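You operate a simulated robot arm through the tools that you are given. There is no shell and no other tool.

Carry out the task below with a simulated two-armed robot. There is one attempt and no reset: what you move stays moved.

Task
Wind off the length of cable that the green card gives.
Fine: zero the counter first, brake off, crank till the screen shows the length, brake on again.

The check looks at the end state, three seconds after you hand in, the way a careful person would. Anything else that was tipped, shoved, dropped, spilled or broken makes it a failure.

Robot
Two 7-joint arms with fingered hands on one trunk that stands fixed in place. Base frame: the origin is at the foot of the trunk, x ahead of it, y to its left, z up; the work surface is at about z = 880. Units: mm, degrees, N and s.
The left shoulder is at [40, 185, 1245], the right one opposite. With the tool pointing down near the work surface each hand reaches from about 100 to 800 mm from the base axis, measured 20 degrees to its own side. Payload 4 kg a hand.
The tool frame of a hand sits at the grasp point between the pads (the TCP): z along the fingers, y along the line on which they close. The tips reach 26 mm beyond it. The gripper opens to 132 mm; its body begins 73 mm behind the TCP. The gripper is a hand of 3 fingers: y runs from the thumb to the fingers, the wrist lies at [0, 0, -224] in the tool frame, and closing takes about 1.5 s.
Orientation is that of the tool frame in the base frame, as a unit quaternion [w, x, y, z]. With the fingers straight down and closing along the base's y, the tool's x points along the base's -x, its y along +y and its z along -z.

Tools
- The arms move only by the tool servo_tool. It takes "left_increments", "right_increments" or both (then of equal length, played together; a hand with none holds still); each is one flat list of numbers, 6 for each row, row after row: the shift along the base's x, y, z in m, then the turn, a rotation vector about the base's x, y, z in rad. In form: [dx, dy, dz, wx, wy, wz, dx, dy, dz, wx, wy, wz, ...]. A call has 1 to 20 rows; each row is the pose to reach, as a shift and turn from the pose commanded when the call began. "left_hand" and "right_hand" are, for a hand that has rows, the finger opening in m, from 0 to 0.132, set as the call begins (left out, the last holds). Rows are played at 5 a second. More than 50 mm and 8.6 degrees between two rows, or a gripper value outside its range, and nothing of the call is played. Where a pose cannot be reached the arm comes as near as it can. A force on the tool above 40 N (or 10 N above the force at the start of the call, whichever is more), or a blocked arm, ends the call early, and 0.2 s more pass. Each finger travels about 72 mm/s and halts on what it meets, pressing with about 32 N; the grip force reading is that of the motor and also rises with nothing between the fingers. The clock runs only during rows and for 0.2 s after the last one: add rows that repeat a pose to give the fingers time. It gives the time, the measured TCP pose, the force on the tool (base axes), the opening and the grip force at its end, in the units of the frame above (readings bear some noise), with the torque about the TCP (base axes, N m) and any sound that the robot's microphone picked up, and new pictures: "show" is both (left out), scene, wrist or none (wrist: the cameras of the hands that moved).
- Cameras (640 x 400 px; columns grow to the right, rows downward): "scene" is now at [130.7, -18.1, 1501]; the picture's right is [-0.27, -0.96, 0.02], its down [-0.33, 0.07, -0.94] and it looks along [0.90, -0.26, -0.34] (base axes); focal length 314 px, centre (320, 200). "left" rides on the left gripper at [-62, 3, -92] in its tool frame; the picture's right is [-0.05, -1.00, 0.00], its down [0.83, -0.04, -0.56] and it looks along [0.55, -0.03, 0.83] (tool axes); focal length 230 px, centre (320, 200). "right" rides on the right gripper at [62, 3, -92] in its tool frame; the picture's right is [-0.05, 1.00, 0.00], its down [-0.83, -0.04, -0.56] and it looks along [-0.55, -0.03, 0.83] (tool axes); focal length 230 px, centre (320, 200). There is no depth. A picture from a camera that has moved, and an enlarged one, comes with that camera's place and axes in the base frame and with its lens. The place of the scene camera against the robot may be out by one fixed shift of up to 12 mm in any direction.
- lift_body(by): moves the trunk up (or, below 0, down) by that many mm; the arms and the scene camera ride with it, the base frame stays. It gives what a move gives, with no picture.
- finger_targets(finger1, finger2, thumb_bend, hand): sets how far each is bent, from 0 (flat) to 1 (curled in); at 0.3 the hand is open as for a grip, at 0.7 the pads meet at the TCP. One left out holds its place. A second passes; each finger stops where it meets its share of the squeeze, and holds until it gets a number again. A gripper value or a shape takes the hand back. It gives what a move gives, with no picture; readings hold the bend of each and the force on the fingers (four entries, about 0 where the hand has none), thumb and palm.
- grasp_type(shape, hand): the hand has 3 fingers and takes this shape, open, in about a second: jaw (thumb against the fingers, like two jaws); tri (thumb and two fingers); tip (a fingertip pinch); poke (one finger out to press); point (the index stretched); flat (the hand flat); cup (the hand cupped); fist (a fist). The gripper value then closes the fingers along that shape, each until it touches; the sizes above hold for jaw. It gives what a move gives, with no picture.
- turn_head(pan, tilt): turns the head with the scene camera to pan (to the left, within 86 degrees either way) and tilt (down, from -29 to 69), counted from straight ahead of the robot (the tilt from the chest, where the trunk bows). It gives what a move gives, and a new picture of the scene camera.
- zoom(camera, box): a new picture of the part [left, top, right, bottom] of that camera's present view, enlarged. The clock stands still meanwhile.
- hand_in(): hands the job in; it is judged then, once.

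Places have to be worked out from the pictures, the camera data and where the tool is seen. Open the grippers and draw the arms clear of the work before you hand the job in, unless the task says otherwise.

The tools are called after "Request:" by a JSON object that holds its "op" and its "data". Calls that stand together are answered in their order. servo_tool: Moves the arms, as the interface text tells. Its arguments: {"type":"object","properties":{"left_increments":{"type":"array"},"left_hand":{"type":"number"},"right_increments":{"type":"array"},"right_hand":{"type":"number"},"show":{"type":"string","enum":["both","scene","wrist","none"]}},"required":[]} The other tools are called the same way: lift_body (by) moves the trunk up or down; grasp_type (shape, hand) gives the hand a shape; finger_targets (finger1, finger2, thumb_bend, hand) moves the fingers one by one; turn_head (pan, tilt) turns the head that bears the scene camera; zoom (camera, box) takes an enlarged picture of a part of a camera's view; hand_in () hands the job in.

At the start:

```text
clock: 0.0
left_ee_pos: [413.5, 1.8, 1366.3]
left_tcp_rot: [-0.001, -0.001, 1.0, 0.001]
left_force: [0.5, -0.1, 0.2]
left_ft_torque: [0.0, 0.01, 0.01]
left_opening: 131.9
left_finger_force: 0.0
left_shape: jaw
left_bend: [0.3, 0.3, 0.3]
left_finger forces: [0.1, 0.0, 0.1, 0.1, 0.0, 0.1]
right_ee_pos: [373.6, -314.7, 1316.7]
right_tcp_rot: [0.0, 0.0, 1.0, 0.0]
right_force: [-0.3, 0.4, 0.3]
right_ft_torque: [0.0, -0.04, -0.01]
right_opening: 132.0
right_finger_force: 0.0
right_shape: jaw
right_bend: [0.3, 0.3, 0.3]
right_finger forces: [0.1, 0.0, 0.0, 0.0, 0.0, 0.0]
trunk travel left (down, up): [-275.0, 187.0]
head pan, tilt (commanded): [-15.6, 14.7]
```

scene: 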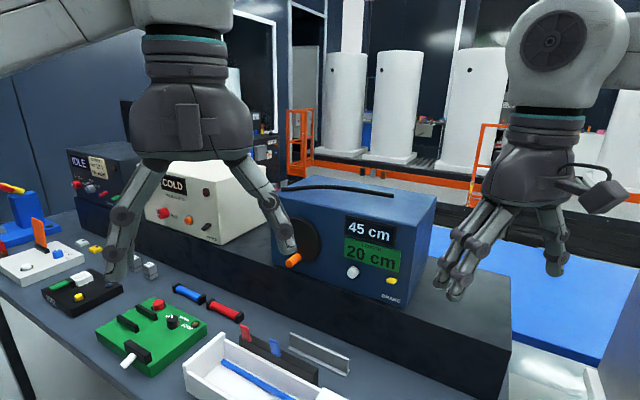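
right: 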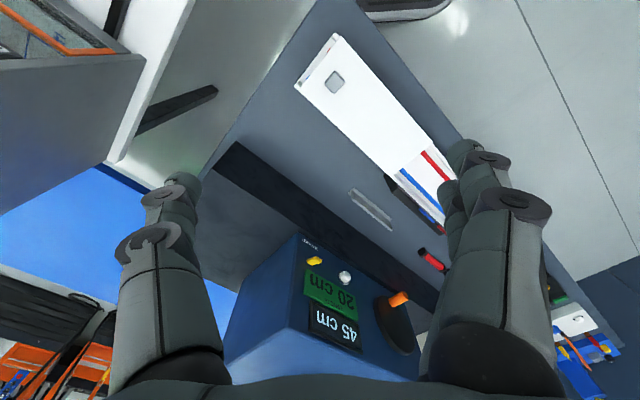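
left: 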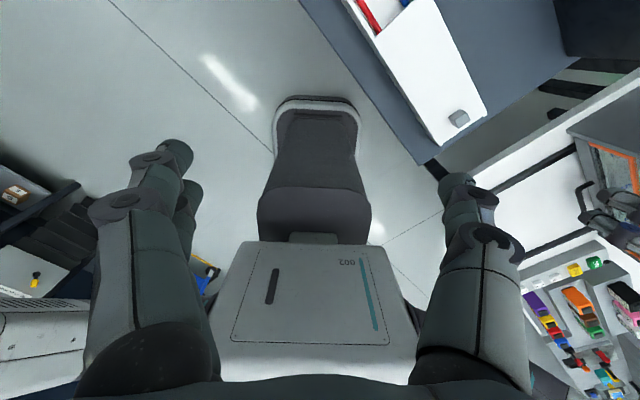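

The blue box with a crank, a screen reading 45 cm, a green card reading 20 cm, a white knob/button and a yellow brake lever is ahead and to the right. I zoom in on it to see the details.

Request:
{"op": "zoom", "data": {"camera": "scene", "box": [260, 160, 460, 310]}}

Request:
{"op": "zoom", "data": {"camera": "right", "box": [220, 220, 440, 380]}}

```text
2.67 times, centred on (360, 235) of scene
camera zoom: at [130.7, -18.1, 1501.0], right [-0.27, -0.96, 0.02], down [-0.33, 0.07, -0.94], along [0.9, -0.26, -0.34], focal length 837 px, centre (213, 107)
```

zoom: 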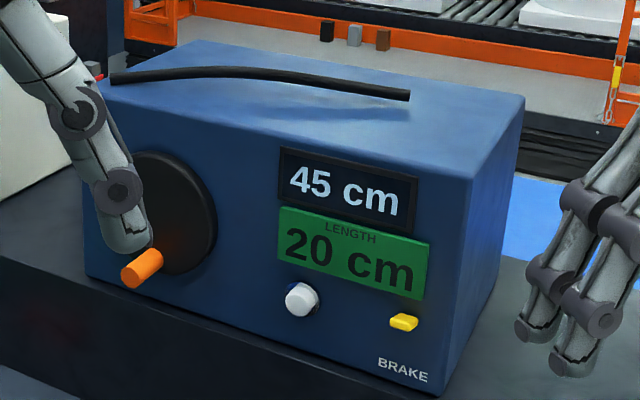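

```text
2.50 times, centred on (330, 300) of right
camera zoom: at [312.0, -314.2, 1409.2], right [0.05, 1.0, 0.0], down [0.83, -0.04, 0.56], along [0.55, -0.03, -0.83], focal length 575 px, centre (295, -50)
```

zoom: 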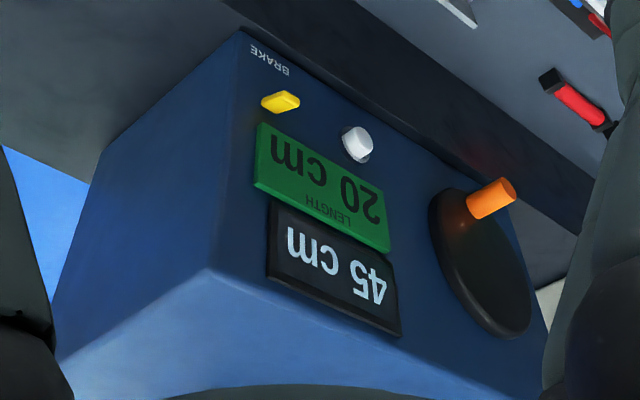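

Triangulating from the two pictures, the box face is yawed about 40–45° toward the robot's left: white button near [737,-282,1083], yellow brake near [663,-344,1096], orange crank knob tip near [808,-140,1084]. I turn the left hand to point horizontally toward the face and stage it back from it, for a closer look with its camera.

Request:
{"op": "servo_tool", "data": {"left_increments": [0.0139, -0.0065, -0.0111, -0.0454, -0.0974, -0.0454, 0.0278, -0.013, -0.0222, -0.0908, -0.1948, -0.0908, 0.0417, -0.0196, -0.0333, -0.1362, -0.2922, -0.1362, 0.0556, -0.0261, -0.0443, -0.1816, -0.3896, -0.1816, 0.0695, -0.0326, -0.0554, -0.227, -0.487, -0.227, 0.0834, -0.0391, -0.0665, -0.2724, -0.5844, -0.2724, 0.0973, -0.0456, -0.0776, -0.3178, -0.6818, -0.3178, 0.1112, -0.0522, -0.0887, -0.3632, -0.7792, -0.3632, 0.1251, -0.0587, -0.0998, -0.4086, -0.8766, -0.4086, 0.139, -0.0652, -0.1109, -0.454, -0.974, -0.454, 0.1529, -0.0717, -0.122, -0.4994, -1.0714, -0.4994, 0.1668, -0.0782, -0.133, -0.5448, -1.1688, -0.5448, 0.1807, -0.0848, -0.1441, -0.5902, -1.2662, -0.5902, 0.1946, -0.0913, -0.1552, -0.6356, -1.3636, -0.6356, 0.2085, -0.0978, -0.1663, -0.681, -1.461, -0.681], "show": "both"}}

```text
clock: 3.2
left_ee_pos: [622.1, -96.3, 1198.7]
left_tcp_rot: [0.641, 0.299, 0.641, -0.299]
left_force: [0.4, -0.3, 0.3]
left_ft_torque: [0.02, -0.03, 0.01]
left_opening: 131.8
left_finger_force: 0.0
left_shape: jaw
left_bend: [0.3, 0.3, 0.3]
left_finger forces: [0.0, 0.0, 0.1, 0.1, 0.0, 0.0]
right_ee_pos: [375.1, -315.1, 1316.2]
right_tcp_rot: [0.0, 0.0, 1.0, 0.0]
right_force: [-0.2, -0.3, 1.1]
right_ft_torque: [0.01, 0.02, 0.0]
right_opening: 131.8
right_finger_force: 0.0
right_shape: jaw
right_bend: [0.3, 0.3, 0.3]
right_finger forces: [0.0, 0.1, 0.0, 0.0, 0.0, 0.1]
trunk travel left (down, up): [-275.0, 187.0]
head pan, tilt (commanded): [-15.6, 14.7]
camera scene: at [131.6, -18.1, 1500.9], right [-0.27, -0.96, 0.02], down [-0.33, 0.07, -0.94], along [0.9, -0.26, -0.34], focal length 314 px, centre (320, 200)
camera left: at [566.0, -22.5, 1258.8], right [-0.77, -0.64, 0.05], down [-0.39, 0.4, -0.83], along [0.51, -0.66, -0.55], focal length 230 px, centre (320, 200)
```

scene: 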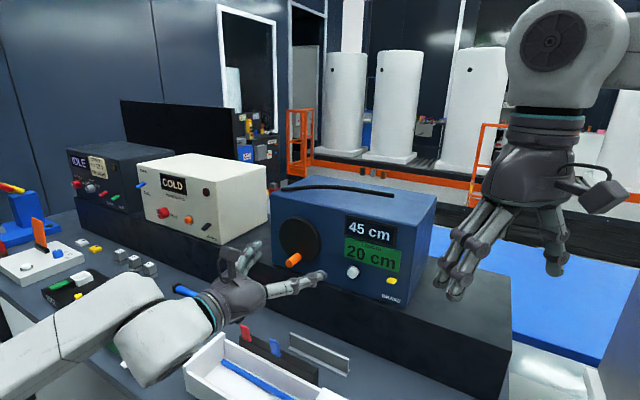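
left: 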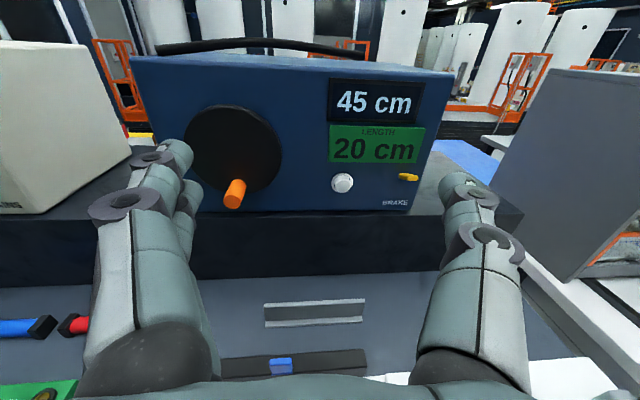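

The left wrist camera now views the face nearly square-on. I zoom in on the controls.

Request:
{"op": "zoom", "data": {"camera": "left", "box": [290, 60, 470, 230]}}

Request:
{"op": "zoom", "data": {"camera": "left", "box": [120, 30, 460, 240]}}

Request:
{"op": "zoom", "data": {"camera": "scene", "box": [260, 170, 440, 310]}}

Request:
{"op": "zoom", "data": {"camera": "right", "box": [220, 220, 440, 380]}}

```text
2.35 times, centred on (380, 145) of left
camera zoom: at [566.0, -22.5, 1258.8], right [-0.77, -0.64, 0.05], down [-0.39, 0.4, -0.83], along [0.51, -0.66, -0.55], focal length 541 px, centre (179, 329)
```

zoom: 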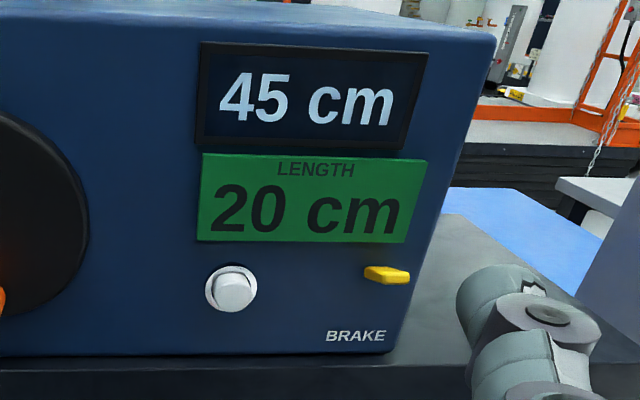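

```text
1.88 times, centred on (290, 135) of left
camera zoom: at [566.0, -22.5, 1258.8], right [-0.77, -0.64, 0.05], down [-0.39, 0.4, -0.83], along [0.51, -0.66, -0.55], focal length 433 px, centre (376, 322)
```

zoom: 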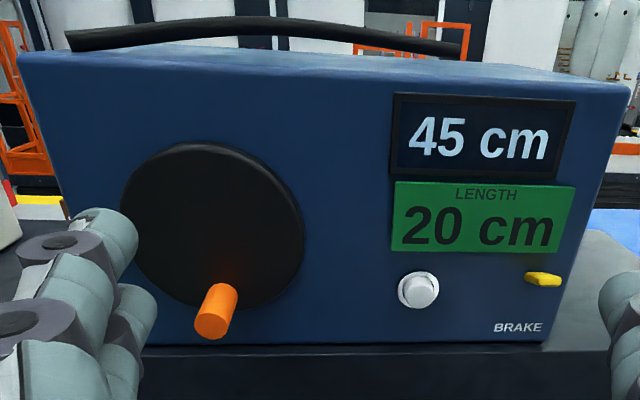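

```text
2.86 times, centred on (350, 240) of scene
camera zoom: at [131.6, -18.1, 1500.9], right [-0.27, -0.96, 0.02], down [-0.33, 0.07, -0.94], along [0.9, -0.26, -0.34], focal length 897 px, centre (234, 86)
```

zoom: 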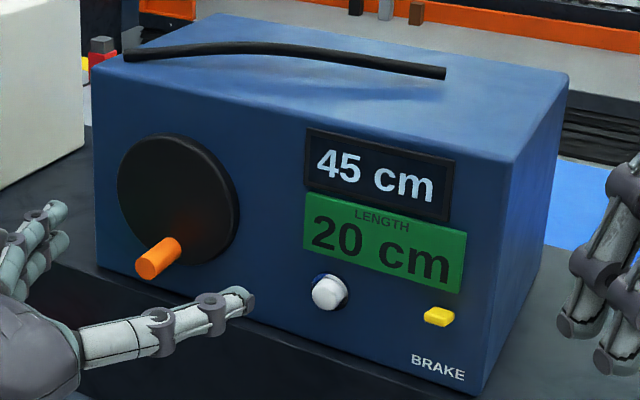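

```text
2.50 times, centred on (330, 300) of right
camera zoom: at [312.9, -314.1, 1409.0], right [0.05, 1.0, 0.0], down [0.83, -0.04, 0.56], along [0.55, -0.03, -0.83], focal length 575 px, centre (295, -50)
```

zoom: 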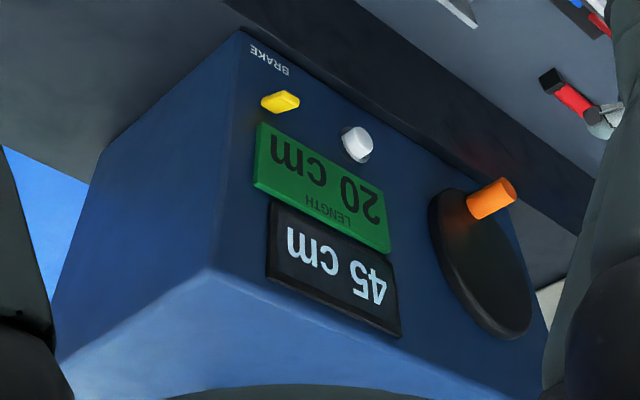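

From the three views the face is yawed 45° (outward normal ≈ (-0.71, 0.71, 0)). The crank centre is near [835,-174,1142] with the knob straight below at radius ≈50; the button is near [727,-282,1091] and the brake tab near [653,-343,1107]. I move the left camera close in front of the brake, squaring the hand to the face, to see how the lever works.

Request:
{"op": "servo_tool", "data": {"left_increments": [-0.0022, -0.0247, -0.0046, 0, 0, 0.0109, -0.0045, -0.0495, -0.0092, 0, 0, 0.0218, -0.0067, -0.0742, -0.0138, 0, 0, 0.0327, -0.009, -0.099, -0.0185, 0, 0, 0.0436, -0.0112, -0.1237, -0.0231, 0, 0, 0.0545, -0.0135, -0.1485, -0.0277, 0, 0, 0.0654, -0.0157, -0.1732, -0.0323, 0, 0, 0.0763, -0.018, -0.198, -0.037, 0, 0, 0.0873], "show": "both"}}

```text
clock: 5.2
left_ee_pos: [647.8, -236.3, 1126.1]
left_tcp_rot: [0.659, 0.286, 0.665, -0.206]
left_force: [-0.8, -0.4, -0.1]
left_ft_torque: [-0.02, 0.0, 0.01]
left_opening: 131.9
left_finger_force: 0.0
left_shape: jaw
left_bend: [0.3, 0.3, 0.3]
left_finger forces: [0.0, 0.0, 0.1, 0.0, 0.1, 0.0]
right_ee_pos: [374.2, -314.8, 1317.2]
right_tcp_rot: [-0.001, 0.001, 1.0, 0.0]
right_force: [0.0, 1.1, 0.3]
right_ft_torque: [-0.01, 0.01, -0.04]
right_opening: 131.9
right_finger_force: 0.0
right_shape: jaw
right_bend: [0.3, 0.3, 0.3]
right_finger forces: [0.0, 0.0, 0.0, 0.0, 0.1, 0.0]
trunk travel left (down, up): [-275.0, 187.0]
head pan, tilt (commanded): [-15.6, 14.7]
stopped in row 8 (left hand): the arm was blocked; the commanded pose is now the measured one
camera scene: at [131.3, -17.0, 1501.0], right [-0.27, -0.96, 0.03], down [-0.33, 0.07, -0.94], along [0.9, -0.26, -0.34], focal length 314 px, centre (320, 200)
camera left: at [579.3, -180.8, 1191.1], right [-0.65, -0.76, -0.05], down [-0.42, 0.42, -0.8], along [0.63, -0.5, -0.59], focal length 230 px, centre (320, 200)
```

scene: 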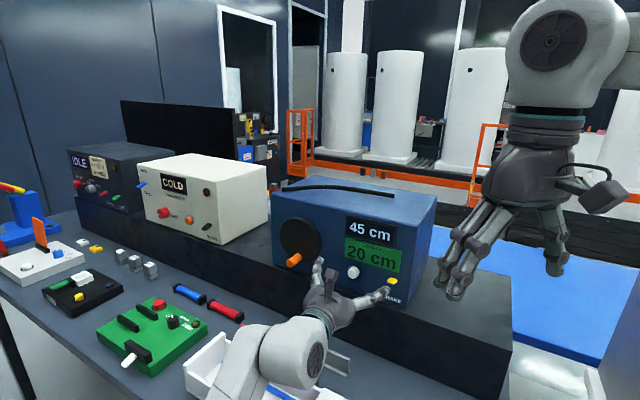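
left: 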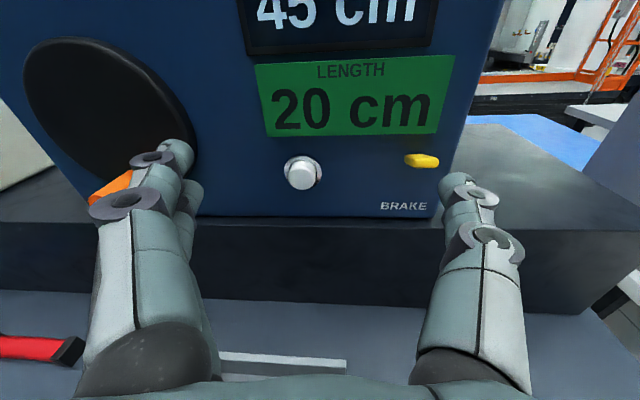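

The left arm was blocked short of the target, with almost no force on the tool. I look down with the head to see what stopped it before moving again.

Request:
{"op": "turn_head", "data": {"pan": -10, "tilt": 45}}

Request:
{"op": "zoom", "data": {"camera": "left", "box": [260, 120, 460, 230]}}

```text
clock: 6.2
left_ee_pos: [648.2, -237.4, 1125.2]
left_tcp_rot: [0.659, 0.284, 0.665, -0.206]
left_force: [-0.4, 0.4, 0.0]
left_ft_torque: [0.04, -0.05, 0.03]
left_opening: 132.2
left_finger_force: 0.1
left_shape: jaw
left_bend: [0.3, 0.3, 0.3]
left_finger forces: [0.0, 0.0, 0.0, 0.0, 0.0, 0.1]
right_ee_pos: [374.0, -315.9, 1315.6]
right_tcp_rot: [0.0, 0.0, 1.0, 0.0]
right_force: [-0.2, 0.4, 0.5]
right_ft_torque: [0.01, 0.01, 0.0]
right_opening: 132.0
right_finger_force: 0.1
right_shape: jaw
right_bend: [0.3, 0.3, 0.3]
right_finger forces: [0.0, 0.0, 0.0, 0.1, 0.1, 0.0]
trunk travel left (down, up): [-275.0, 187.0]
head pan, tilt (commanded): [-10.0, 45.0]
camera scene: at [116.8, -6.9, 1454.8], right [-0.17, -0.98, 0.02], down [-0.76, 0.12, -0.64], along [0.63, -0.12, -0.77], focal length 314 px, centre (320, 200)
```

scene: 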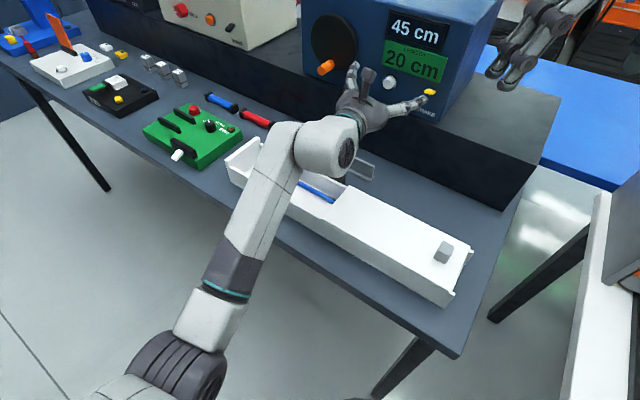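

```text
3.20 times, centred on (360, 175) of left
camera zoom: at [578.6, -182.0, 1190.8], right [-0.65, -0.76, -0.05], down [-0.42, 0.42, -0.8], along [0.63, -0.5, -0.59], focal length 736 px, centre (192, 280)
```

zoom: 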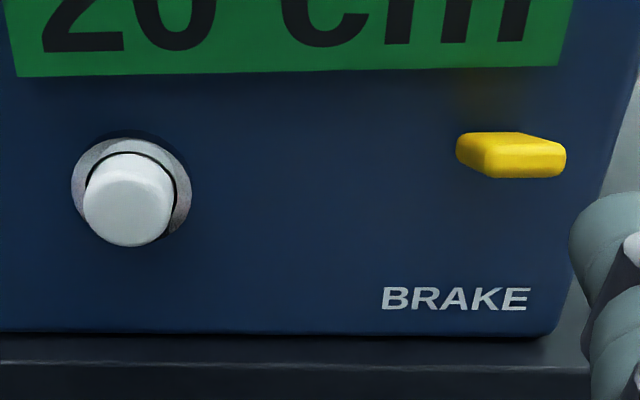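

Nothing is touching the arm; it looks like a joint limit, since the left arm folds too far for the brake side. The brake is a yellow tab sticking out and tilted slightly up, and the button is a plain push button. I back the left hand off to stage before the crank, squaring it to yaw -45°, and will use the right hand for button and brake.

Request:
{"op": "servo_tool", "data": {"left_increments": [0.005, 0.0161, 0.0024, -0.0106, 0.0035, -0.0075, 0.01, 0.0322, 0.0048, -0.0213, 0.007, -0.015, 0.015, 0.0483, 0.0072, -0.0319, 0.0105, -0.0224, 0.02, 0.0644, 0.0096, -0.0426, 0.014, -0.0299, 0.025, 0.0805, 0.012, -0.0532, 0.0175, -0.0374, 0.03, 0.0966, 0.0144, -0.0638, 0.021, -0.0449, 0.035, 0.1127, 0.0168, -0.0745, 0.0245, -0.0524, 0.04, 0.1288, 0.0192, -0.0851, 0.028, -0.0598, 0.045, 0.1449, 0.0216, -0.0958, 0.0315, -0.0673, 0.05, 0.161, 0.024, -0.1064, 0.035, -0.0748], "show": "wrist"}}

Request:
{"op": "grasp_type", "data": {"hand": "right", "shape": "poke"}}

Request:
{"op": "turn_head", "data": {"pan": -22, "tilt": 15}}

```text
clock: 8.3
left_ee_pos: [696.6, -78.7, 1151.2]
left_tcp_rot: [0.653, 0.27, 0.653, -0.273]
left_force: [0.6, -0.2, 1.1]
left_ft_torque: [-0.02, -0.01, 0.01]
left_opening: 131.8
left_finger_force: 0.1
left_shape: jaw
left_bend: [0.3, 0.3, 0.3]
left_finger forces: [0.0, 0.0, 0.0, 0.1, 0.1, 0.1]
right_ee_pos: [374.9, -316.6, 1315.7]
right_tcp_rot: [0.0, 0.001, 1.0, 0.0]
right_force: [-0.5, -0.4, 0.5]
right_ft_torque: [-0.04, 0.03, -0.02]
right_opening: 131.8
right_finger_force: 0.0
right_shape: jaw
right_bend: [0.3, 0.3, 0.3]
right_finger forces: [0.0, 0.0, 0.1, 0.0, 0.0, 0.1]
trunk travel left (down, up): [-275.0, 187.0]
head pan, tilt (commanded): [-10.0, 45.0]
camera left: at [634.0, -10.4, 1211.9], right [-0.71, -0.7, 0.06], down [-0.42, 0.36, -0.83], along [0.56, -0.61, -0.55], focal length 230 px, centre (320, 200)
```

left: 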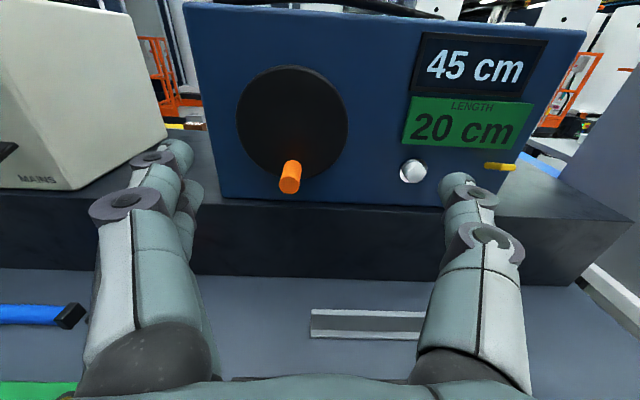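

```text
clock: 9.2
left_ee_pos: [697.6, -80.0, 1152.3]
left_tcp_rot: [0.653, 0.27, 0.653, -0.274]
left_force: [0.6, -0.5, -0.8]
left_ft_torque: [-0.01, 0.0, -0.02]
left_opening: 131.8
left_finger_force: 0.0
left_shape: jaw
left_bend: [0.3, 0.3, 0.3]
left_finger forces: [0.1, 0.0, 0.1, 0.0, 0.0, 0.1]
right_ee_pos: [373.9, -316.0, 1316.8]
right_tcp_rot: [0.0, 0.001, 1.0, -0.001]
right_force: [0.4, -0.9, 0.2]
right_ft_torque: [0.02, -0.02, 0.01]
right_opening: 0.0
right_finger_force: 0.0
right_shape: poke
right_bend: [1.0, 1.0, 0.45]
right_finger forces: [0.1, 0.0, 0.0, 0.0, 0.0, 0.0]
trunk travel left (down, up): [-275.0, 187.0]
head pan, tilt (commanded): [-10.0, 45.0]
```

```text
clock: 10.2
left_ee_pos: [697.7, -79.0, 1150.8]
left_tcp_rot: [0.653, 0.27, 0.653, -0.273]
left_force: [-0.2, 0.7, -0.3]
left_ft_torque: [0.02, 0.0, 0.0]
left_opening: 131.7
left_finger_force: 0.0
left_shape: jaw
left_bend: [0.3, 0.3, 0.3]
left_finger forces: [0.0, 0.0, 0.1, 0.1, 0.0, 0.1]
right_ee_pos: [374.0, -316.3, 1315.5]
right_tcp_rot: [0.0, 0.001, 1.0, 0.0]
right_force: [0.9, -0.2, 0.3]
right_ft_torque: [0.02, -0.01, -0.02]
right_opening: 0.0
right_finger_force: 0.1
right_shape: poke
right_bend: [1.0, 1.0, 0.45]
right_finger forces: [0.0, 0.0, 0.0, 0.0, 0.0, 0.0]
trunk travel left (down, up): [-275.0, 187.0]
head pan, tilt (commanded): [-22.0, 15.0]
camera scene: at [127.4, -27.9, 1500.7], right [-0.37, -0.93, 0.03], down [-0.33, 0.1, -0.94], along [0.87, -0.36, -0.34], focal length 314 px, centre (320, 200)
```

scene: 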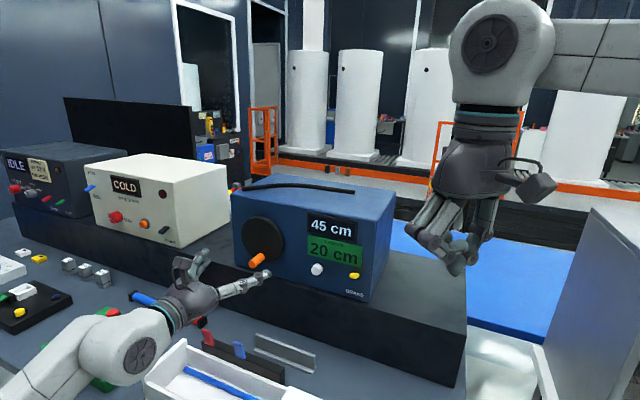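

The right hand took the poke shape with two fingers curled. I check in its own camera where the outstretched tip lies.

Request:
{"op": "zoom", "data": {"camera": "right", "box": [0, 0, 640, 400]}}

Request:
{"op": "zoom", "data": {"camera": "scene", "box": [390, 80, 590, 290]}}

```text
1.00 times, centred on (320, 200) of right (not enlarged: the box is as wide or as high as the picture)
camera zoom: at [312.0, -314.2, 1409.2], right [0.05, 1.0, 0.0], down [0.83, -0.04, 0.56], along [0.56, -0.03, -0.83], focal length 230 px, centre (320, 200)
```

zoom: 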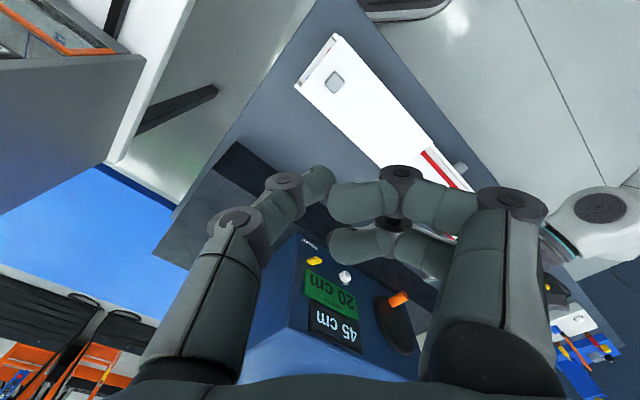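

```text
1.90 times, centred on (490, 185) of scene
camera zoom: at [127.4, -27.9, 1500.7], right [-0.37, -0.93, 0.03], down [-0.33, 0.1, -0.94], along [0.87, -0.36, -0.34], focal length 598 px, centre (-4, 229)
```

zoom: 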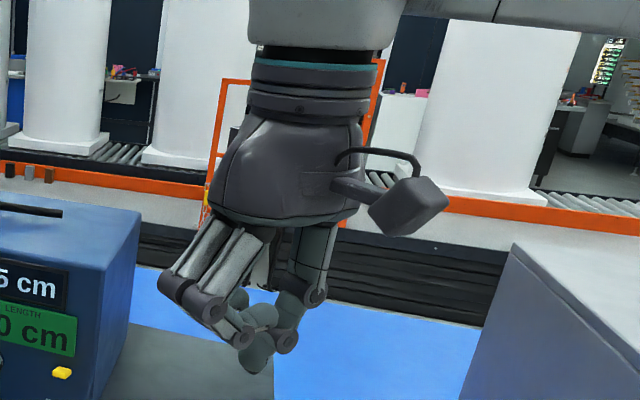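

The poke shape uses the thumb, with its tip near the tool axis ~20–26 mm beyond the TCP. I also try the point shape to compare, since a straight finger could suit the lever better.

Request:
{"op": "grasp_type", "data": {"hand": "right", "shape": "point"}}

Request:
{"op": "zoom", "data": {"camera": "right", "box": [0, 0, 640, 400]}}

Request:
{"op": "zoom", "data": {"camera": "scene", "box": [390, 80, 590, 290]}}

```text
clock: 11.1
left_ee_pos: [696.6, -78.9, 1151.3]
left_tcp_rot: [0.653, 0.271, 0.653, -0.274]
left_force: [0.3, 0.3, -0.9]
left_ft_torque: [0.0, -0.02, 0.01]
left_opening: 131.8
left_finger_force: 0.1
left_shape: jaw
left_bend: [0.3, 0.3, 0.3]
left_finger forces: [0.0, 0.1, 0.1, 0.0, 0.1, 0.0]
right_ee_pos: [373.3, -316.2, 1316.8]
right_tcp_rot: [0.0, 0.001, 1.0, 0.0]
right_force: [0.1, 1.3, 0.7]
right_ft_torque: [-0.01, -0.01, 0.0]
right_opening: 0.0
right_finger_force: 0.1
right_shape: point
right_bend: [0.24, 1.0, 0.48]
right_finger forces: [0.0, 0.1, 0.0, 0.0, 0.1, 0.1]
trunk travel left (down, up): [-275.0, 187.0]
head pan, tilt (commanded): [-22.0, 15.0]
```

```text
1.00 times, centred on (320, 200) of right (not enlarged: the box is as wide or as high as the picture)
camera zoom: at [312.0, -314.2, 1409.2], right [0.05, 1.0, 0.0], down [0.83, -0.04, 0.56], along [0.56, -0.03, -0.83], focal length 230 px, centre (320, 200)
```

zoom: 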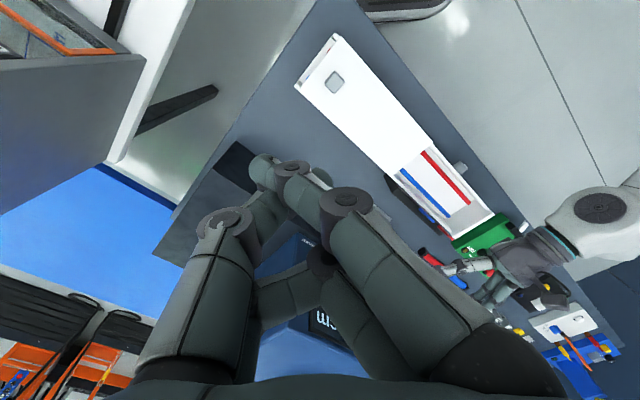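

```text
1.90 times, centred on (490, 185) of scene
camera zoom: at [127.3, -27.9, 1500.8], right [-0.37, -0.93, 0.03], down [-0.33, 0.1, -0.94], along [0.87, -0.36, -0.34], focal length 598 px, centre (-4, 229)
```

zoom: 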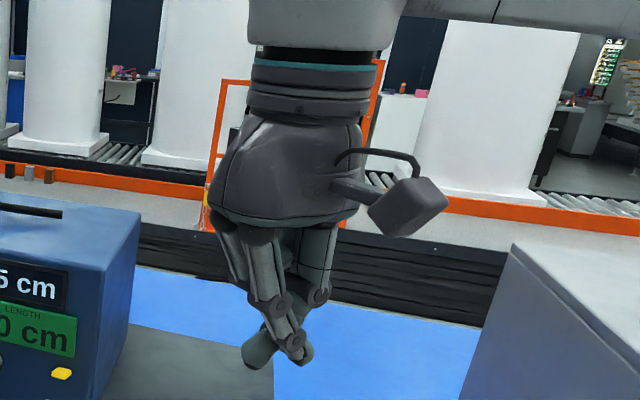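

The point shape crosses fingers awkwardly, so I return to poke (thumb tip on the tool axis). Then I swing the right hand to point at the face in front of the brake, about 120 mm out.

Request:
{"op": "grasp_type", "data": {"hand": "right", "shape": "poke"}}

Request:
{"op": "servo_tool", "data": {"right_increments": [0.0138, 0.003, -0.0124, -0.0409, -0.0988, -0.0409, 0.0277, 0.006, -0.0248, -0.0819, -0.1976, -0.0819, 0.0415, 0.009, -0.0372, -0.1228, -0.2964, -0.1228, 0.0553, 0.012, -0.0496, -0.1637, -0.3953, -0.1637, 0.0692, 0.015, -0.062, -0.2046, -0.4941, -0.2046, 0.083, 0.018, -0.0744, -0.2456, -0.5929, -0.2456, 0.0968, 0.021, -0.0868, -0.2865, -0.6917, -0.2865, 0.1107, 0.024, -0.0992, -0.3274, -0.7905, -0.3274, 0.1245, 0.027, -0.1116, -0.3683, -0.8893, -0.3683, 0.1383, 0.03, -0.124, -0.4093, -0.9881, -0.4093, 0.1522, 0.033, -0.1364, -0.4502, -1.087, -0.4502, 0.166, 0.036, -0.1488, -0.4911, -1.1858, -0.4911, 0.1798, 0.039, -0.1612, -0.532, -1.2846, -0.532, 0.1937, 0.042, -0.1736, -0.573, -1.3834, -0.573, 0.2075, 0.045, -0.186, -0.6139, -1.4822, -0.6139], "show": "both"}}

```text
clock: 12.0
left_ee_pos: [695.4, -79.9, 1151.2]
left_tcp_rot: [0.653, 0.27, 0.653, -0.274]
left_force: [0.4, 0.7, -0.3]
left_ft_torque: [-0.01, 0.01, 0.02]
left_opening: 131.9
left_finger_force: 0.1
left_shape: jaw
left_bend: [0.3, 0.3, 0.3]
left_finger forces: [0.0, 0.0, 0.0, 0.0, 0.0, 0.1]
right_ee_pos: [373.2, -316.5, 1315.6]
right_tcp_rot: [-0.001, 0.001, 1.0, 0.0]
right_force: [-0.2, 0.5, -0.4]
right_ft_torque: [-0.02, 0.01, -0.01]
right_opening: 0.0
right_finger_force: 0.0
right_shape: poke
right_bend: [0.97, 1.0, 1.0]
right_finger forces: [0.0, 0.0, 0.1, 0.0, 0.0, 0.1]
trunk travel left (down, up): [-275.0, 187.0]
head pan, tilt (commanded): [-22.0, 15.0]
```

```text
clock: 15.2
left_ee_pos: [699.6, -81.6, 1148.0]
left_tcp_rot: [0.651, 0.271, 0.654, -0.274]
left_force: [0.4, -0.7, 0.0]
left_ft_torque: [-0.02, -0.01, 0.03]
left_opening: 132.1
left_finger_force: 0.0
left_shape: jaw
left_bend: [0.3, 0.3, 0.3]
left_finger forces: [0.0, 0.1, 0.0, 0.0, 0.1, 0.0]
right_ee_pos: [575.6, -322.1, 1293.2]
right_tcp_rot: [0.641, 0.26, 0.669, -0.273]
right_force: [1.3, -0.6, -0.7]
right_ft_torque: [-0.02, 0.0, 0.01]
right_opening: 0.0
right_finger_force: 0.0
right_shape: poke
right_bend: [0.97, 1.0, 1.0]
right_finger forces: [0.1, 0.0, 0.0, 0.0, 0.0, 0.1]
right hand out of reach, approached as far as the arm can: row 8, 9, 10, 11, 12, 13, 14, 15
trunk travel left (down, up): [-275.0, 187.0]
head pan, tilt (commanded): [-22.0, 15.0]
camera scene: at [130.6, -30.0, 1500.4], right [-0.37, -0.93, 0.03], down [-0.33, 0.1, -0.94], along [0.87, -0.36, -0.34], focal length 314 px, centre (320, 200)
camera right: at [509.4, -256.5, 1233.3], right [0.7, 0.71, 0.02], down [-0.39, 0.36, 0.85], along [0.6, -0.6, 0.53], focal length 230 px, centre (320, 200)
```

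scene: 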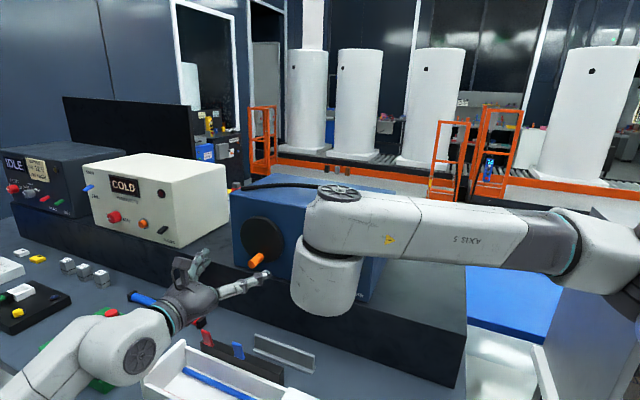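
right: 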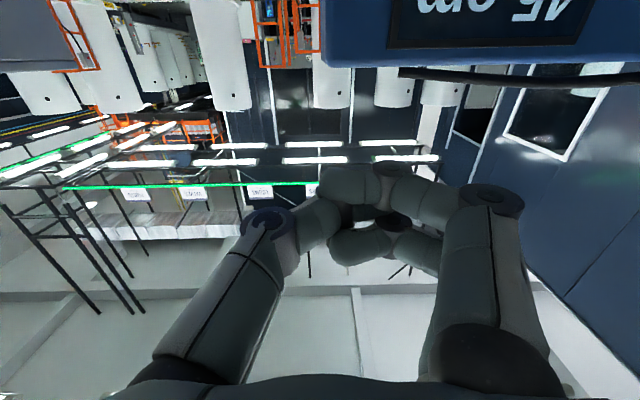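

The right arm can't reach that pose (it hung up at z≈1293 with its forearm across), so I retract it along the same path. The left hand can do it all: its thumb sits ~66 mm to the right of its TCP, so it can reach the brake without crossing as far.

Request:
{"op": "servo_tool", "data": {"right_increments": [-0.0138, -0.003, 0.0067, 0.0409, 0.0988, 0.0409, -0.0277, -0.006, 0.0133, 0.0819, 0.1976, 0.0819, -0.0415, -0.009, 0.02, 0.1228, 0.2964, 0.1228, -0.0553, -0.012, 0.0267, 0.1637, 0.3953, 0.1637, -0.0692, -0.015, 0.0333, 0.2046, 0.4941, 0.2046, -0.083, -0.018, 0.04, 0.2456, 0.5929, 0.2456, -0.0968, -0.021, 0.0467, 0.2865, 0.6917, 0.2865, -0.1107, -0.024, 0.0533, 0.3274, 0.7905, 0.3274, -0.1245, -0.027, 0.06, 0.3683, 0.8893, 0.3683, -0.1383, -0.03, 0.0667, 0.4093, 0.9881, 0.4093, -0.1522, -0.033, 0.0733, 0.4502, 1.087, 0.4502, -0.166, -0.036, 0.08, 0.4911, 1.1858, 0.4911, -0.1798, -0.039, 0.0867, 0.532, 1.2846, 0.532, -0.1937, -0.042, 0.0933, 0.573, 1.3834, 0.573, -0.2075, -0.045, 0.1, 0.6139, 1.4822, 0.6139], "show": "scene"}}

```text
clock: 18.4
left_ee_pos: [695.8, -79.1, 1151.3]
left_tcp_rot: [0.653, 0.269, 0.653, -0.274]
left_force: [0.4, -0.2, 0.7]
left_ft_torque: [-0.02, 0.01, -0.01]
left_opening: 131.7
left_finger_force: 0.1
left_shape: jaw
left_bend: [0.3, 0.3, 0.3]
left_finger forces: [0.0, 0.1, 0.0, 0.0, 0.0, 0.0]
right_ee_pos: [366.6, -366.6, 1391.6]
right_tcp_rot: [0.0, 0.0, 1.0, 0.001]
right_force: [-0.5, 0.3, 0.1]
right_ft_torque: [-0.01, 0.0, 0.02]
right_opening: 0.1
right_finger_force: 0.0
right_shape: poke
right_bend: [0.97, 1.0, 1.0]
right_finger forces: [0.1, 0.1, 0.0, 0.0, 0.0, 0.0]
trunk travel left (down, up): [-275.0, 187.0]
head pan, tilt (commanded): [-22.0, 15.0]
camera scene: at [127.3, -27.9, 1500.8], right [-0.37, -0.93, 0.03], down [-0.33, 0.1, -0.94], along [0.87, -0.36, -0.34], focal length 314 px, centre (320, 200)
```

scene: 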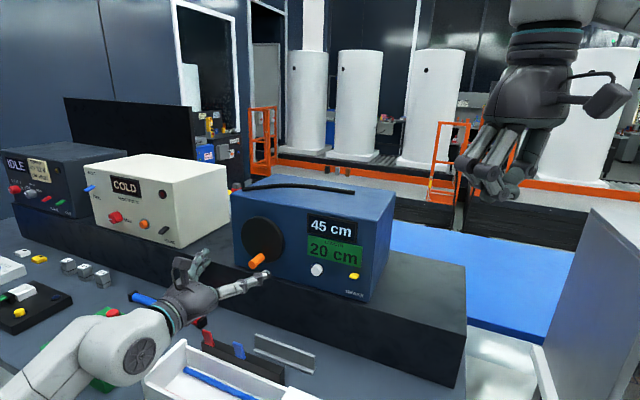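

The right arm is clear. Now I curl the left hand's two fingers and leave the thumb straight, as a single pressing finger on the brake side of the hand, and look at it.

Request:
{"op": "finger_targets", "data": {"hand": "left", "finger1": 1.0, "finger2": 1.0, "thumb_bend": 0.3}}

Request:
{"op": "zoom", "data": {"camera": "left", "box": [0, 0, 640, 400]}}

Request:
{"op": "zoom", "data": {"camera": "scene", "box": [120, 160, 400, 340]}}

Request:
{"op": "grasp_type", "data": {"hand": "right", "shape": "jaw"}}

```text
clock: 19.4
left_ee_pos: [696.6, -79.5, 1150.3]
left_tcp_rot: [0.652, 0.271, 0.652, -0.274]
left_force: [-0.5, 1.1, -0.6]
left_ft_torque: [0.0, 0.03, -0.03]
left_opening: 57.7
left_finger_force: 0.0
left_shape: fingers
left_bend: [1.0, 1.0, 0.3]
left_finger forces: [0.1, 0.1, 0.1, 0.0, 0.0, 0.1]
right_ee_pos: [368.3, -365.7, 1390.7]
right_tcp_rot: [0.0, 0.001, 1.0, 0.001]
right_force: [-0.6, 0.2, 0.3]
right_ft_torque: [0.01, -0.01, -0.02]
right_opening: 0.0
right_finger_force: 0.1
right_shape: poke
right_bend: [0.97, 1.0, 1.0]
right_finger forces: [0.1, 0.0, 0.0, 0.1, 0.0, 0.0]
trunk travel left (down, up): [-275.0, 187.0]
head pan, tilt (commanded): [-22.0, 15.0]
```

```text
1.00 times, centred on (320, 200) of left (not enlarged: the box is as wide or as high as the picture)
camera zoom: at [633.9, -11.2, 1212.0], right [-0.71, -0.7, 0.06], down [-0.42, 0.36, -0.83], along [0.56, -0.61, -0.55], focal length 230 px, centre (320, 200)
```

zoom: 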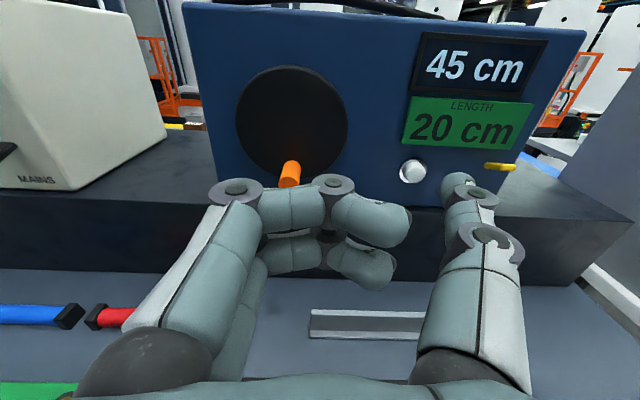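

```text
2.22 times, centred on (260, 250) of scene
camera zoom: at [127.4, -28.0, 1500.8], right [-0.37, -0.93, 0.03], down [-0.33, 0.1, -0.94], along [0.87, -0.36, -0.34], focal length 698 px, centre (453, 89)
```

zoom: 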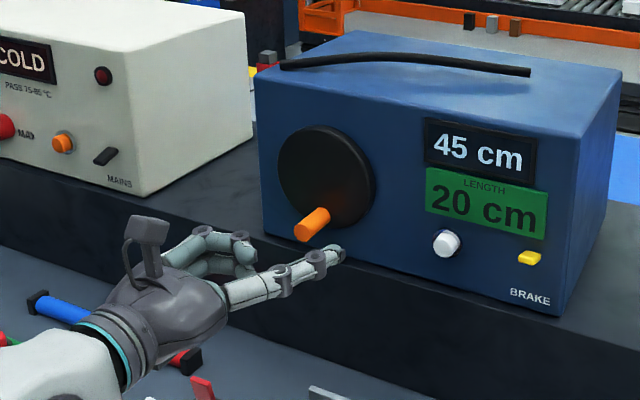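

```text
clock: 20.3
left_ee_pos: [696.4, -79.3, 1152.0]
left_tcp_rot: [0.653, 0.27, 0.653, -0.274]
left_force: [-0.4, -0.3, 0.5]
left_ft_torque: [-0.02, -0.03, 0.0]
left_opening: 57.3
left_finger_force: 0.1
left_shape: fingers
left_bend: [1.0, 1.0, 0.3]
left_finger forces: [0.1, 0.0, 0.0, 0.1, 0.1, 0.0]
right_ee_pos: [368.4, -366.5, 1391.1]
right_tcp_rot: [0.0, 0.001, 1.0, -0.001]
right_force: [-0.3, 0.9, 0.2]
right_ft_torque: [0.0, 0.04, -0.01]
right_opening: 132.0
right_finger_force: 0.0
right_shape: jaw
right_bend: [0.3, 0.3, 0.3]
right_finger forces: [0.0, 0.0, 0.0, 0.1, 0.0, 0.0]
trunk travel left (down, up): [-275.0, 187.0]
head pan, tilt (commanded): [-22.0, 15.0]
```

The thumb tip sits about 26 mm beyond the TCP and 76 mm to its right. I zoom from this pose to refine the button and brake positions before pressing.

Request:
{"op": "zoom", "data": {"camera": "left", "box": [380, 120, 540, 220]}}

Request:
{"op": "zoom", "data": {"camera": "left", "box": [220, 50, 380, 200]}}

```text
4.00 times, centred on (460, 170) of left
camera zoom: at [633.9, -11.2, 1212.0], right [-0.71, -0.7, 0.06], down [-0.42, 0.36, -0.83], along [0.56, -0.61, -0.55], focal length 920 px, centre (-240, 320)
```

zoom: 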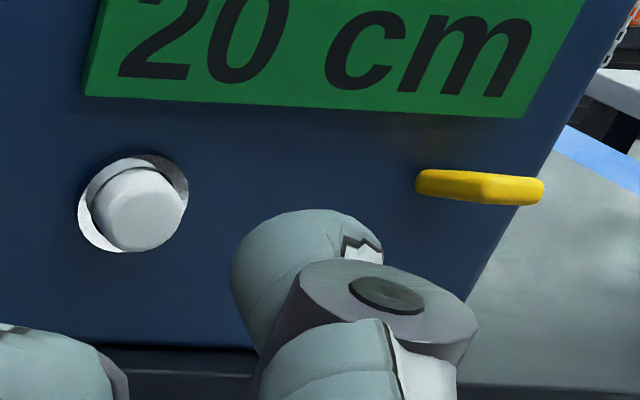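

```text
2.67 times, centred on (300, 125) of left
camera zoom: at [633.9, -11.2, 1212.0], right [-0.71, -0.7, 0.06], down [-0.42, 0.36, -0.83], along [0.56, -0.61, -0.55], focal length 614 px, centre (373, 400)
```

zoom: 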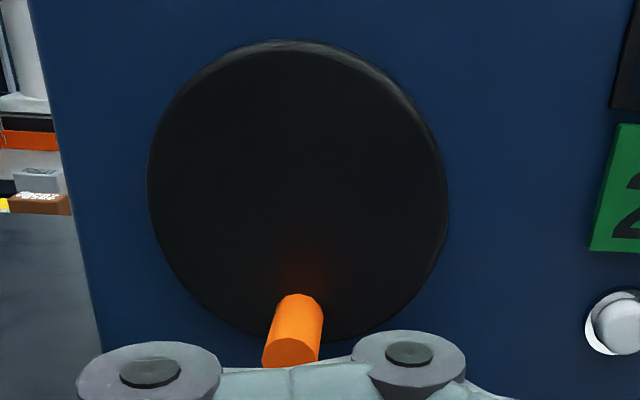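

The brake is a toggle tab about 23 mm long tilted up ~20°, its tip near [644,-332,1112]; the button front is near [723,-277,1091]. I bring the thumb tip in line with the button, stopping about 40 mm short.

Request:
{"op": "servo_tool", "data": {"left_increments": [0.0053, -0.0161, -0.01, 0, 0, 0, 0.0107, -0.0322, -0.02, 0, 0, 0, 0.016, -0.0484, -0.0301, 0, 0, 0, 0.0213, -0.0645, -0.0401, 0, 0, 0, 0.0267, -0.0806, -0.0502, 0, 0, 0, 0.032, -0.0967, -0.0602, 0, 0, 0, 0.032, -0.0967, -0.0602, 0, 0, 0], "show": "both"}}

Request:
{"op": "zoom", "data": {"camera": "left", "box": [340, 80, 540, 220]}}

Request:
{"op": "zoom", "data": {"camera": "scene", "box": [180, 160, 400, 310]}}

```text
clock: 21.9
left_ee_pos: [729.0, -175.3, 1091.1]
left_tcp_rot: [0.652, 0.272, 0.652, -0.274]
left_force: [-0.3, 0.3, -0.3]
left_ft_torque: [-0.04, -0.02, -0.04]
left_opening: 57.9
left_finger_force: 0.1
left_shape: fingers
left_bend: [1.0, 1.0, 0.3]
left_finger forces: [0.0, 0.0, 0.0, 0.0, 0.1, 0.0]
right_ee_pos: [368.5, -366.3, 1391.4]
right_tcp_rot: [0.0, 0.001, 1.0, 0.0]
right_force: [0.3, 0.1, 0.1]
right_ft_torque: [-0.03, -0.03, 0.01]
right_opening: 131.9
right_finger_force: 0.1
right_shape: jaw
right_bend: [0.3, 0.3, 0.3]
right_finger forces: [0.0, 0.0, 0.0, 0.0, 0.1, 0.0]
trunk travel left (down, up): [-275.0, 187.0]
head pan, tilt (commanded): [-22.0, 15.0]
camera scene: at [127.2, -27.6, 1500.9], right [-0.37, -0.93, 0.03], down [-0.33, 0.1, -0.94], along [0.87, -0.36, -0.34], focal length 314 px, centre (320, 200)
camera left: at [665.9, -107.6, 1151.9], right [-0.71, -0.7, 0.06], down [-0.42, 0.36, -0.83], along [0.56, -0.61, -0.55], focal length 230 px, centre (320, 200)
```

scene: 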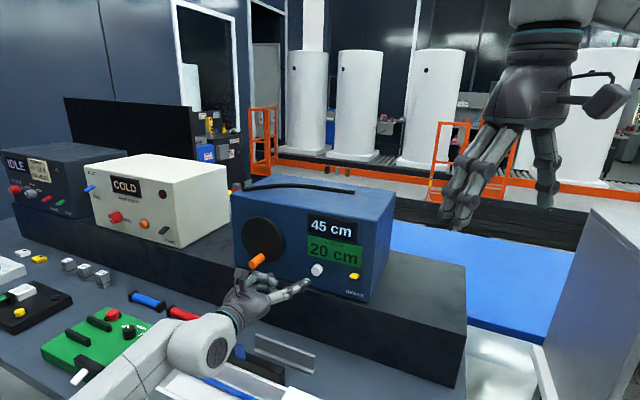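
left: 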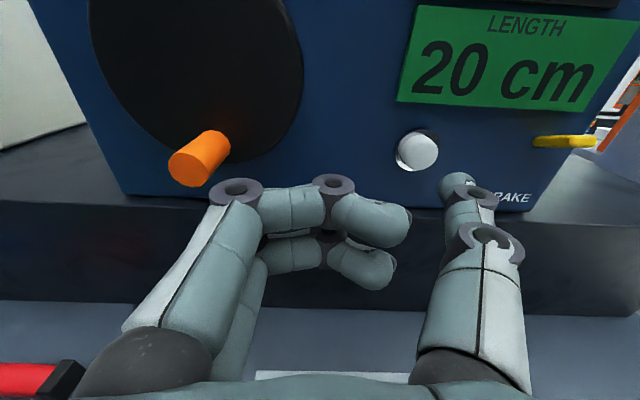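

```text
2.86 times, centred on (440, 150) of left
camera zoom: at [665.9, -107.6, 1151.9], right [-0.71, -0.7, 0.06], down [-0.42, 0.36, -0.83], along [0.56, -0.61, -0.55], focal length 657 px, centre (-23, 343)
```

zoom: 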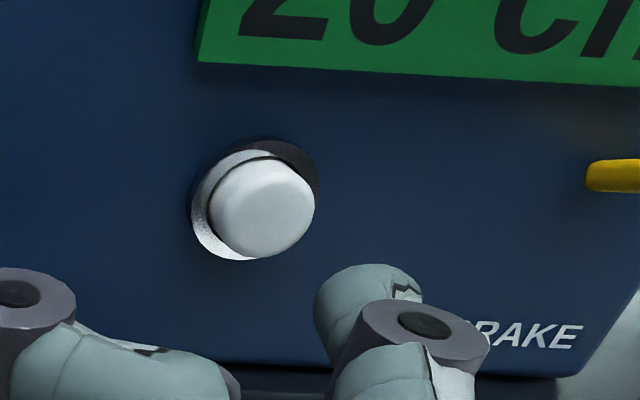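

```text
2.67 times, centred on (290, 235) of scene
camera zoom: at [127.2, -27.6, 1500.9], right [-0.37, -0.93, 0.03], down [-0.33, 0.1, -0.94], along [0.87, -0.36, -0.34], focal length 837 px, centre (400, 107)
```

zoom: 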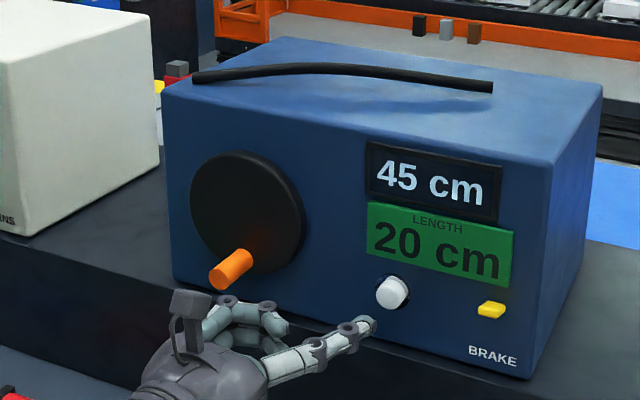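

The thumb tip is about 7 mm right and 3 mm below the button line, and the knuckles pass near the crank knob. I bend the thumb in a little so the hand itself can stay farther from the knob, and look again.

Request:
{"op": "finger_targets", "data": {"hand": "left", "thumb_bend": 0.38}}

Request:
{"op": "zoom", "data": {"camera": "left", "box": [340, 80, 540, 220]}}

```text
clock: 22.9
left_ee_pos: [728.3, -177.1, 1090.6]
left_tcp_rot: [0.653, 0.27, 0.653, -0.275]
left_force: [-0.2, -0.1, 0.2]
left_ft_torque: [-0.03, -0.05, 0.01]
left_opening: 52.3
left_finger_force: 0.1
left_shape: fingers
left_bend: [1.0, 1.0, 0.38]
left_finger forces: [0.0, 0.0, 0.0, 0.0, 0.0, 0.1]
right_ee_pos: [367.7, -366.5, 1391.0]
right_tcp_rot: [-0.001, 0.0, 1.0, 0.0]
right_force: [0.6, -0.4, 0.2]
right_ft_torque: [-0.03, -0.02, 0.03]
right_opening: 131.9
right_finger_force: 0.2
right_shape: jaw
right_bend: [0.3, 0.3, 0.3]
right_finger forces: [0.0, 0.0, 0.0, 0.0, 0.0, 0.1]
trunk travel left (down, up): [-275.0, 187.0]
head pan, tilt (commanded): [-22.0, 15.0]
```

```text
2.86 times, centred on (440, 150) of left
camera zoom: at [666.0, -107.9, 1151.8], right [-0.71, -0.7, 0.06], down [-0.42, 0.36, -0.83], along [0.56, -0.61, -0.55], focal length 657 px, centre (-23, 343)
```

zoom: 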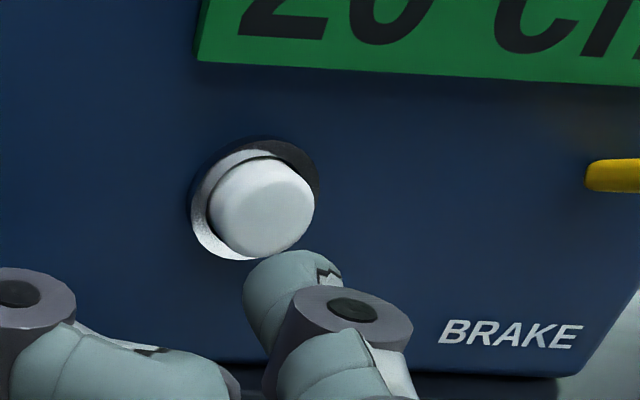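

The thumb tip now needs to go about 9 mm right and 1 mm up to meet the button. I line it up and advance slowly, expecting contact after about 41 mm and pressing about 5 mm past that.

Request:
{"op": "servo_tool", "data": {"left_increments": [0.0042, -0.0099, 0.0005, 0, 0, 0, 0.0078, -0.0205, 0.001, 0, 0, 0, 0.0149, -0.0276, 0.001, 0, 0, 0, 0.0191, -0.0318, 0.001, 0, 0, 0, 0.0219, -0.0346, 0.001, 0, 0, 0, 0.024, -0.0368, 0.001, 0, 0, 0, 0.0262, -0.0389, 0.001, 0, 0, 0, 0.0262, -0.0389, 0.001, 0, 0, 0], "show": "both"}}

Request:
{"op": "zoom", "data": {"camera": "scene", "box": [220, 180, 400, 310]}}

Request:
{"op": "zoom", "data": {"camera": "left", "box": [340, 80, 540, 220]}}

```text
clock: 24.7
left_ee_pos: [754.2, -211.8, 1092.1]
left_tcp_rot: [0.653, 0.27, 0.652, -0.274]
left_force: [-8.9, 17.5, -2.4]
left_ft_torque: [0.21, -0.09, -1.16]
left_opening: 53.0
left_finger_force: 9.4
left_shape: fingers
left_bend: [1.0, 1.0, 0.38]
left_finger forces: [0.0, 0.0, 0.0, 0.0, 19.0, 0.1]
right_ee_pos: [366.2, -363.5, 1391.6]
right_tcp_rot: [0.001, 0.001, 1.0, -0.001]
right_force: [-1.0, -0.5, -0.8]
right_ft_torque: [-0.01, -0.03, 0.02]
right_opening: 131.9
right_finger_force: 0.0
right_shape: jaw
right_bend: [0.3, 0.3, 0.3]
right_finger forces: [0.0, 0.0, 0.0, 0.0, 0.0, 0.0]
trunk travel left (down, up): [-275.0, 187.0]
head pan, tilt (commanded): [-22.0, 15.0]
heard: click
camera scene: at [125.9, -24.7, 1501.0], right [-0.37, -0.93, 0.04], down [-0.33, 0.09, -0.94], along [0.87, -0.36, -0.34], focal length 314 px, centre (320, 200)
camera left: at [691.6, -144.4, 1152.7], right [-0.71, -0.7, 0.06], down [-0.42, 0.36, -0.83], along [0.56, -0.61, -0.55], focal length 230 px, centre (320, 200)
```

scene: 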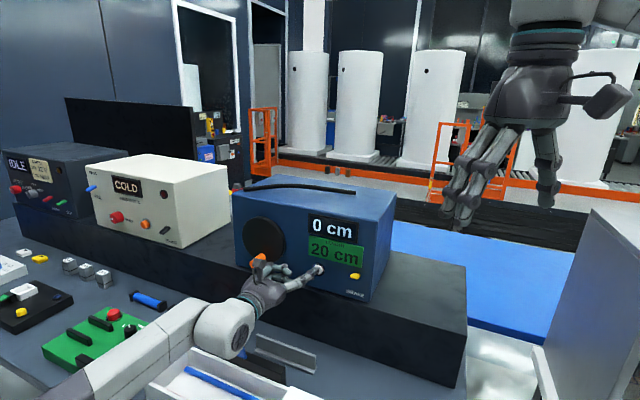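
left: 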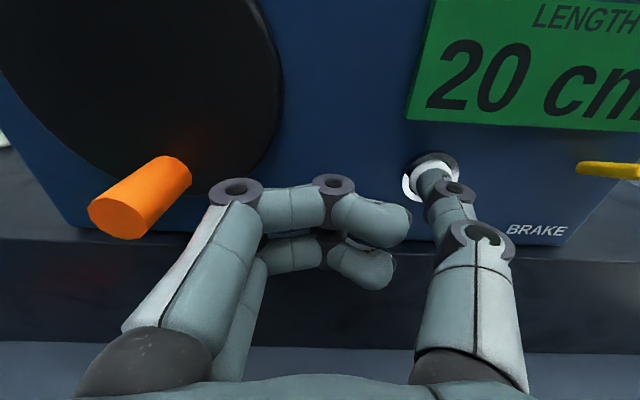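

```text
3.08 times, centred on (310, 245) of scene
camera zoom: at [125.9, -24.7, 1501.0], right [-0.37, -0.93, 0.04], down [-0.33, 0.09, -0.94], along [0.87, -0.36, -0.34], focal length 966 px, centre (351, 62)
```

zoom: 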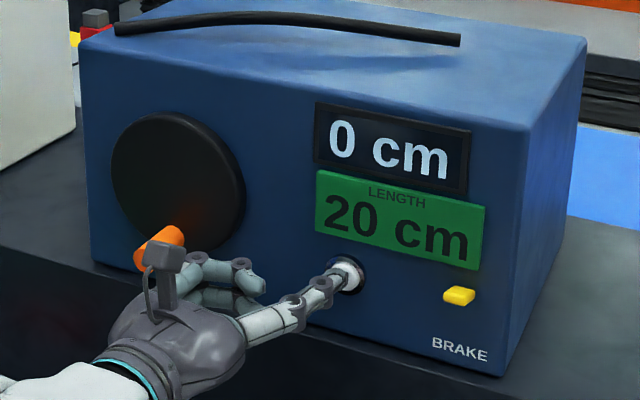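

```text
2.86 times, centred on (440, 150) of left
camera zoom: at [691.6, -144.4, 1152.7], right [-0.71, -0.7, 0.06], down [-0.42, 0.36, -0.83], along [0.56, -0.61, -0.55], focal length 657 px, centre (-23, 343)
```

zoom: 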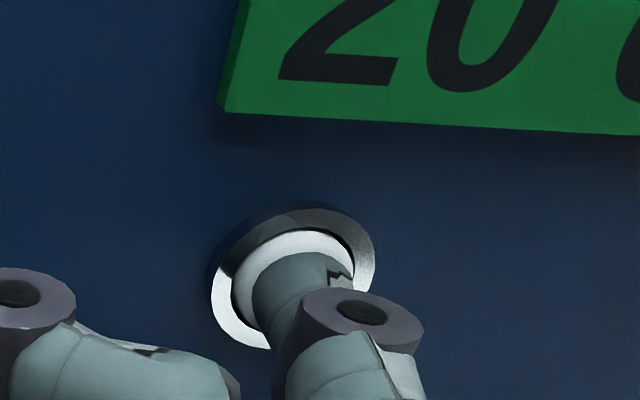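

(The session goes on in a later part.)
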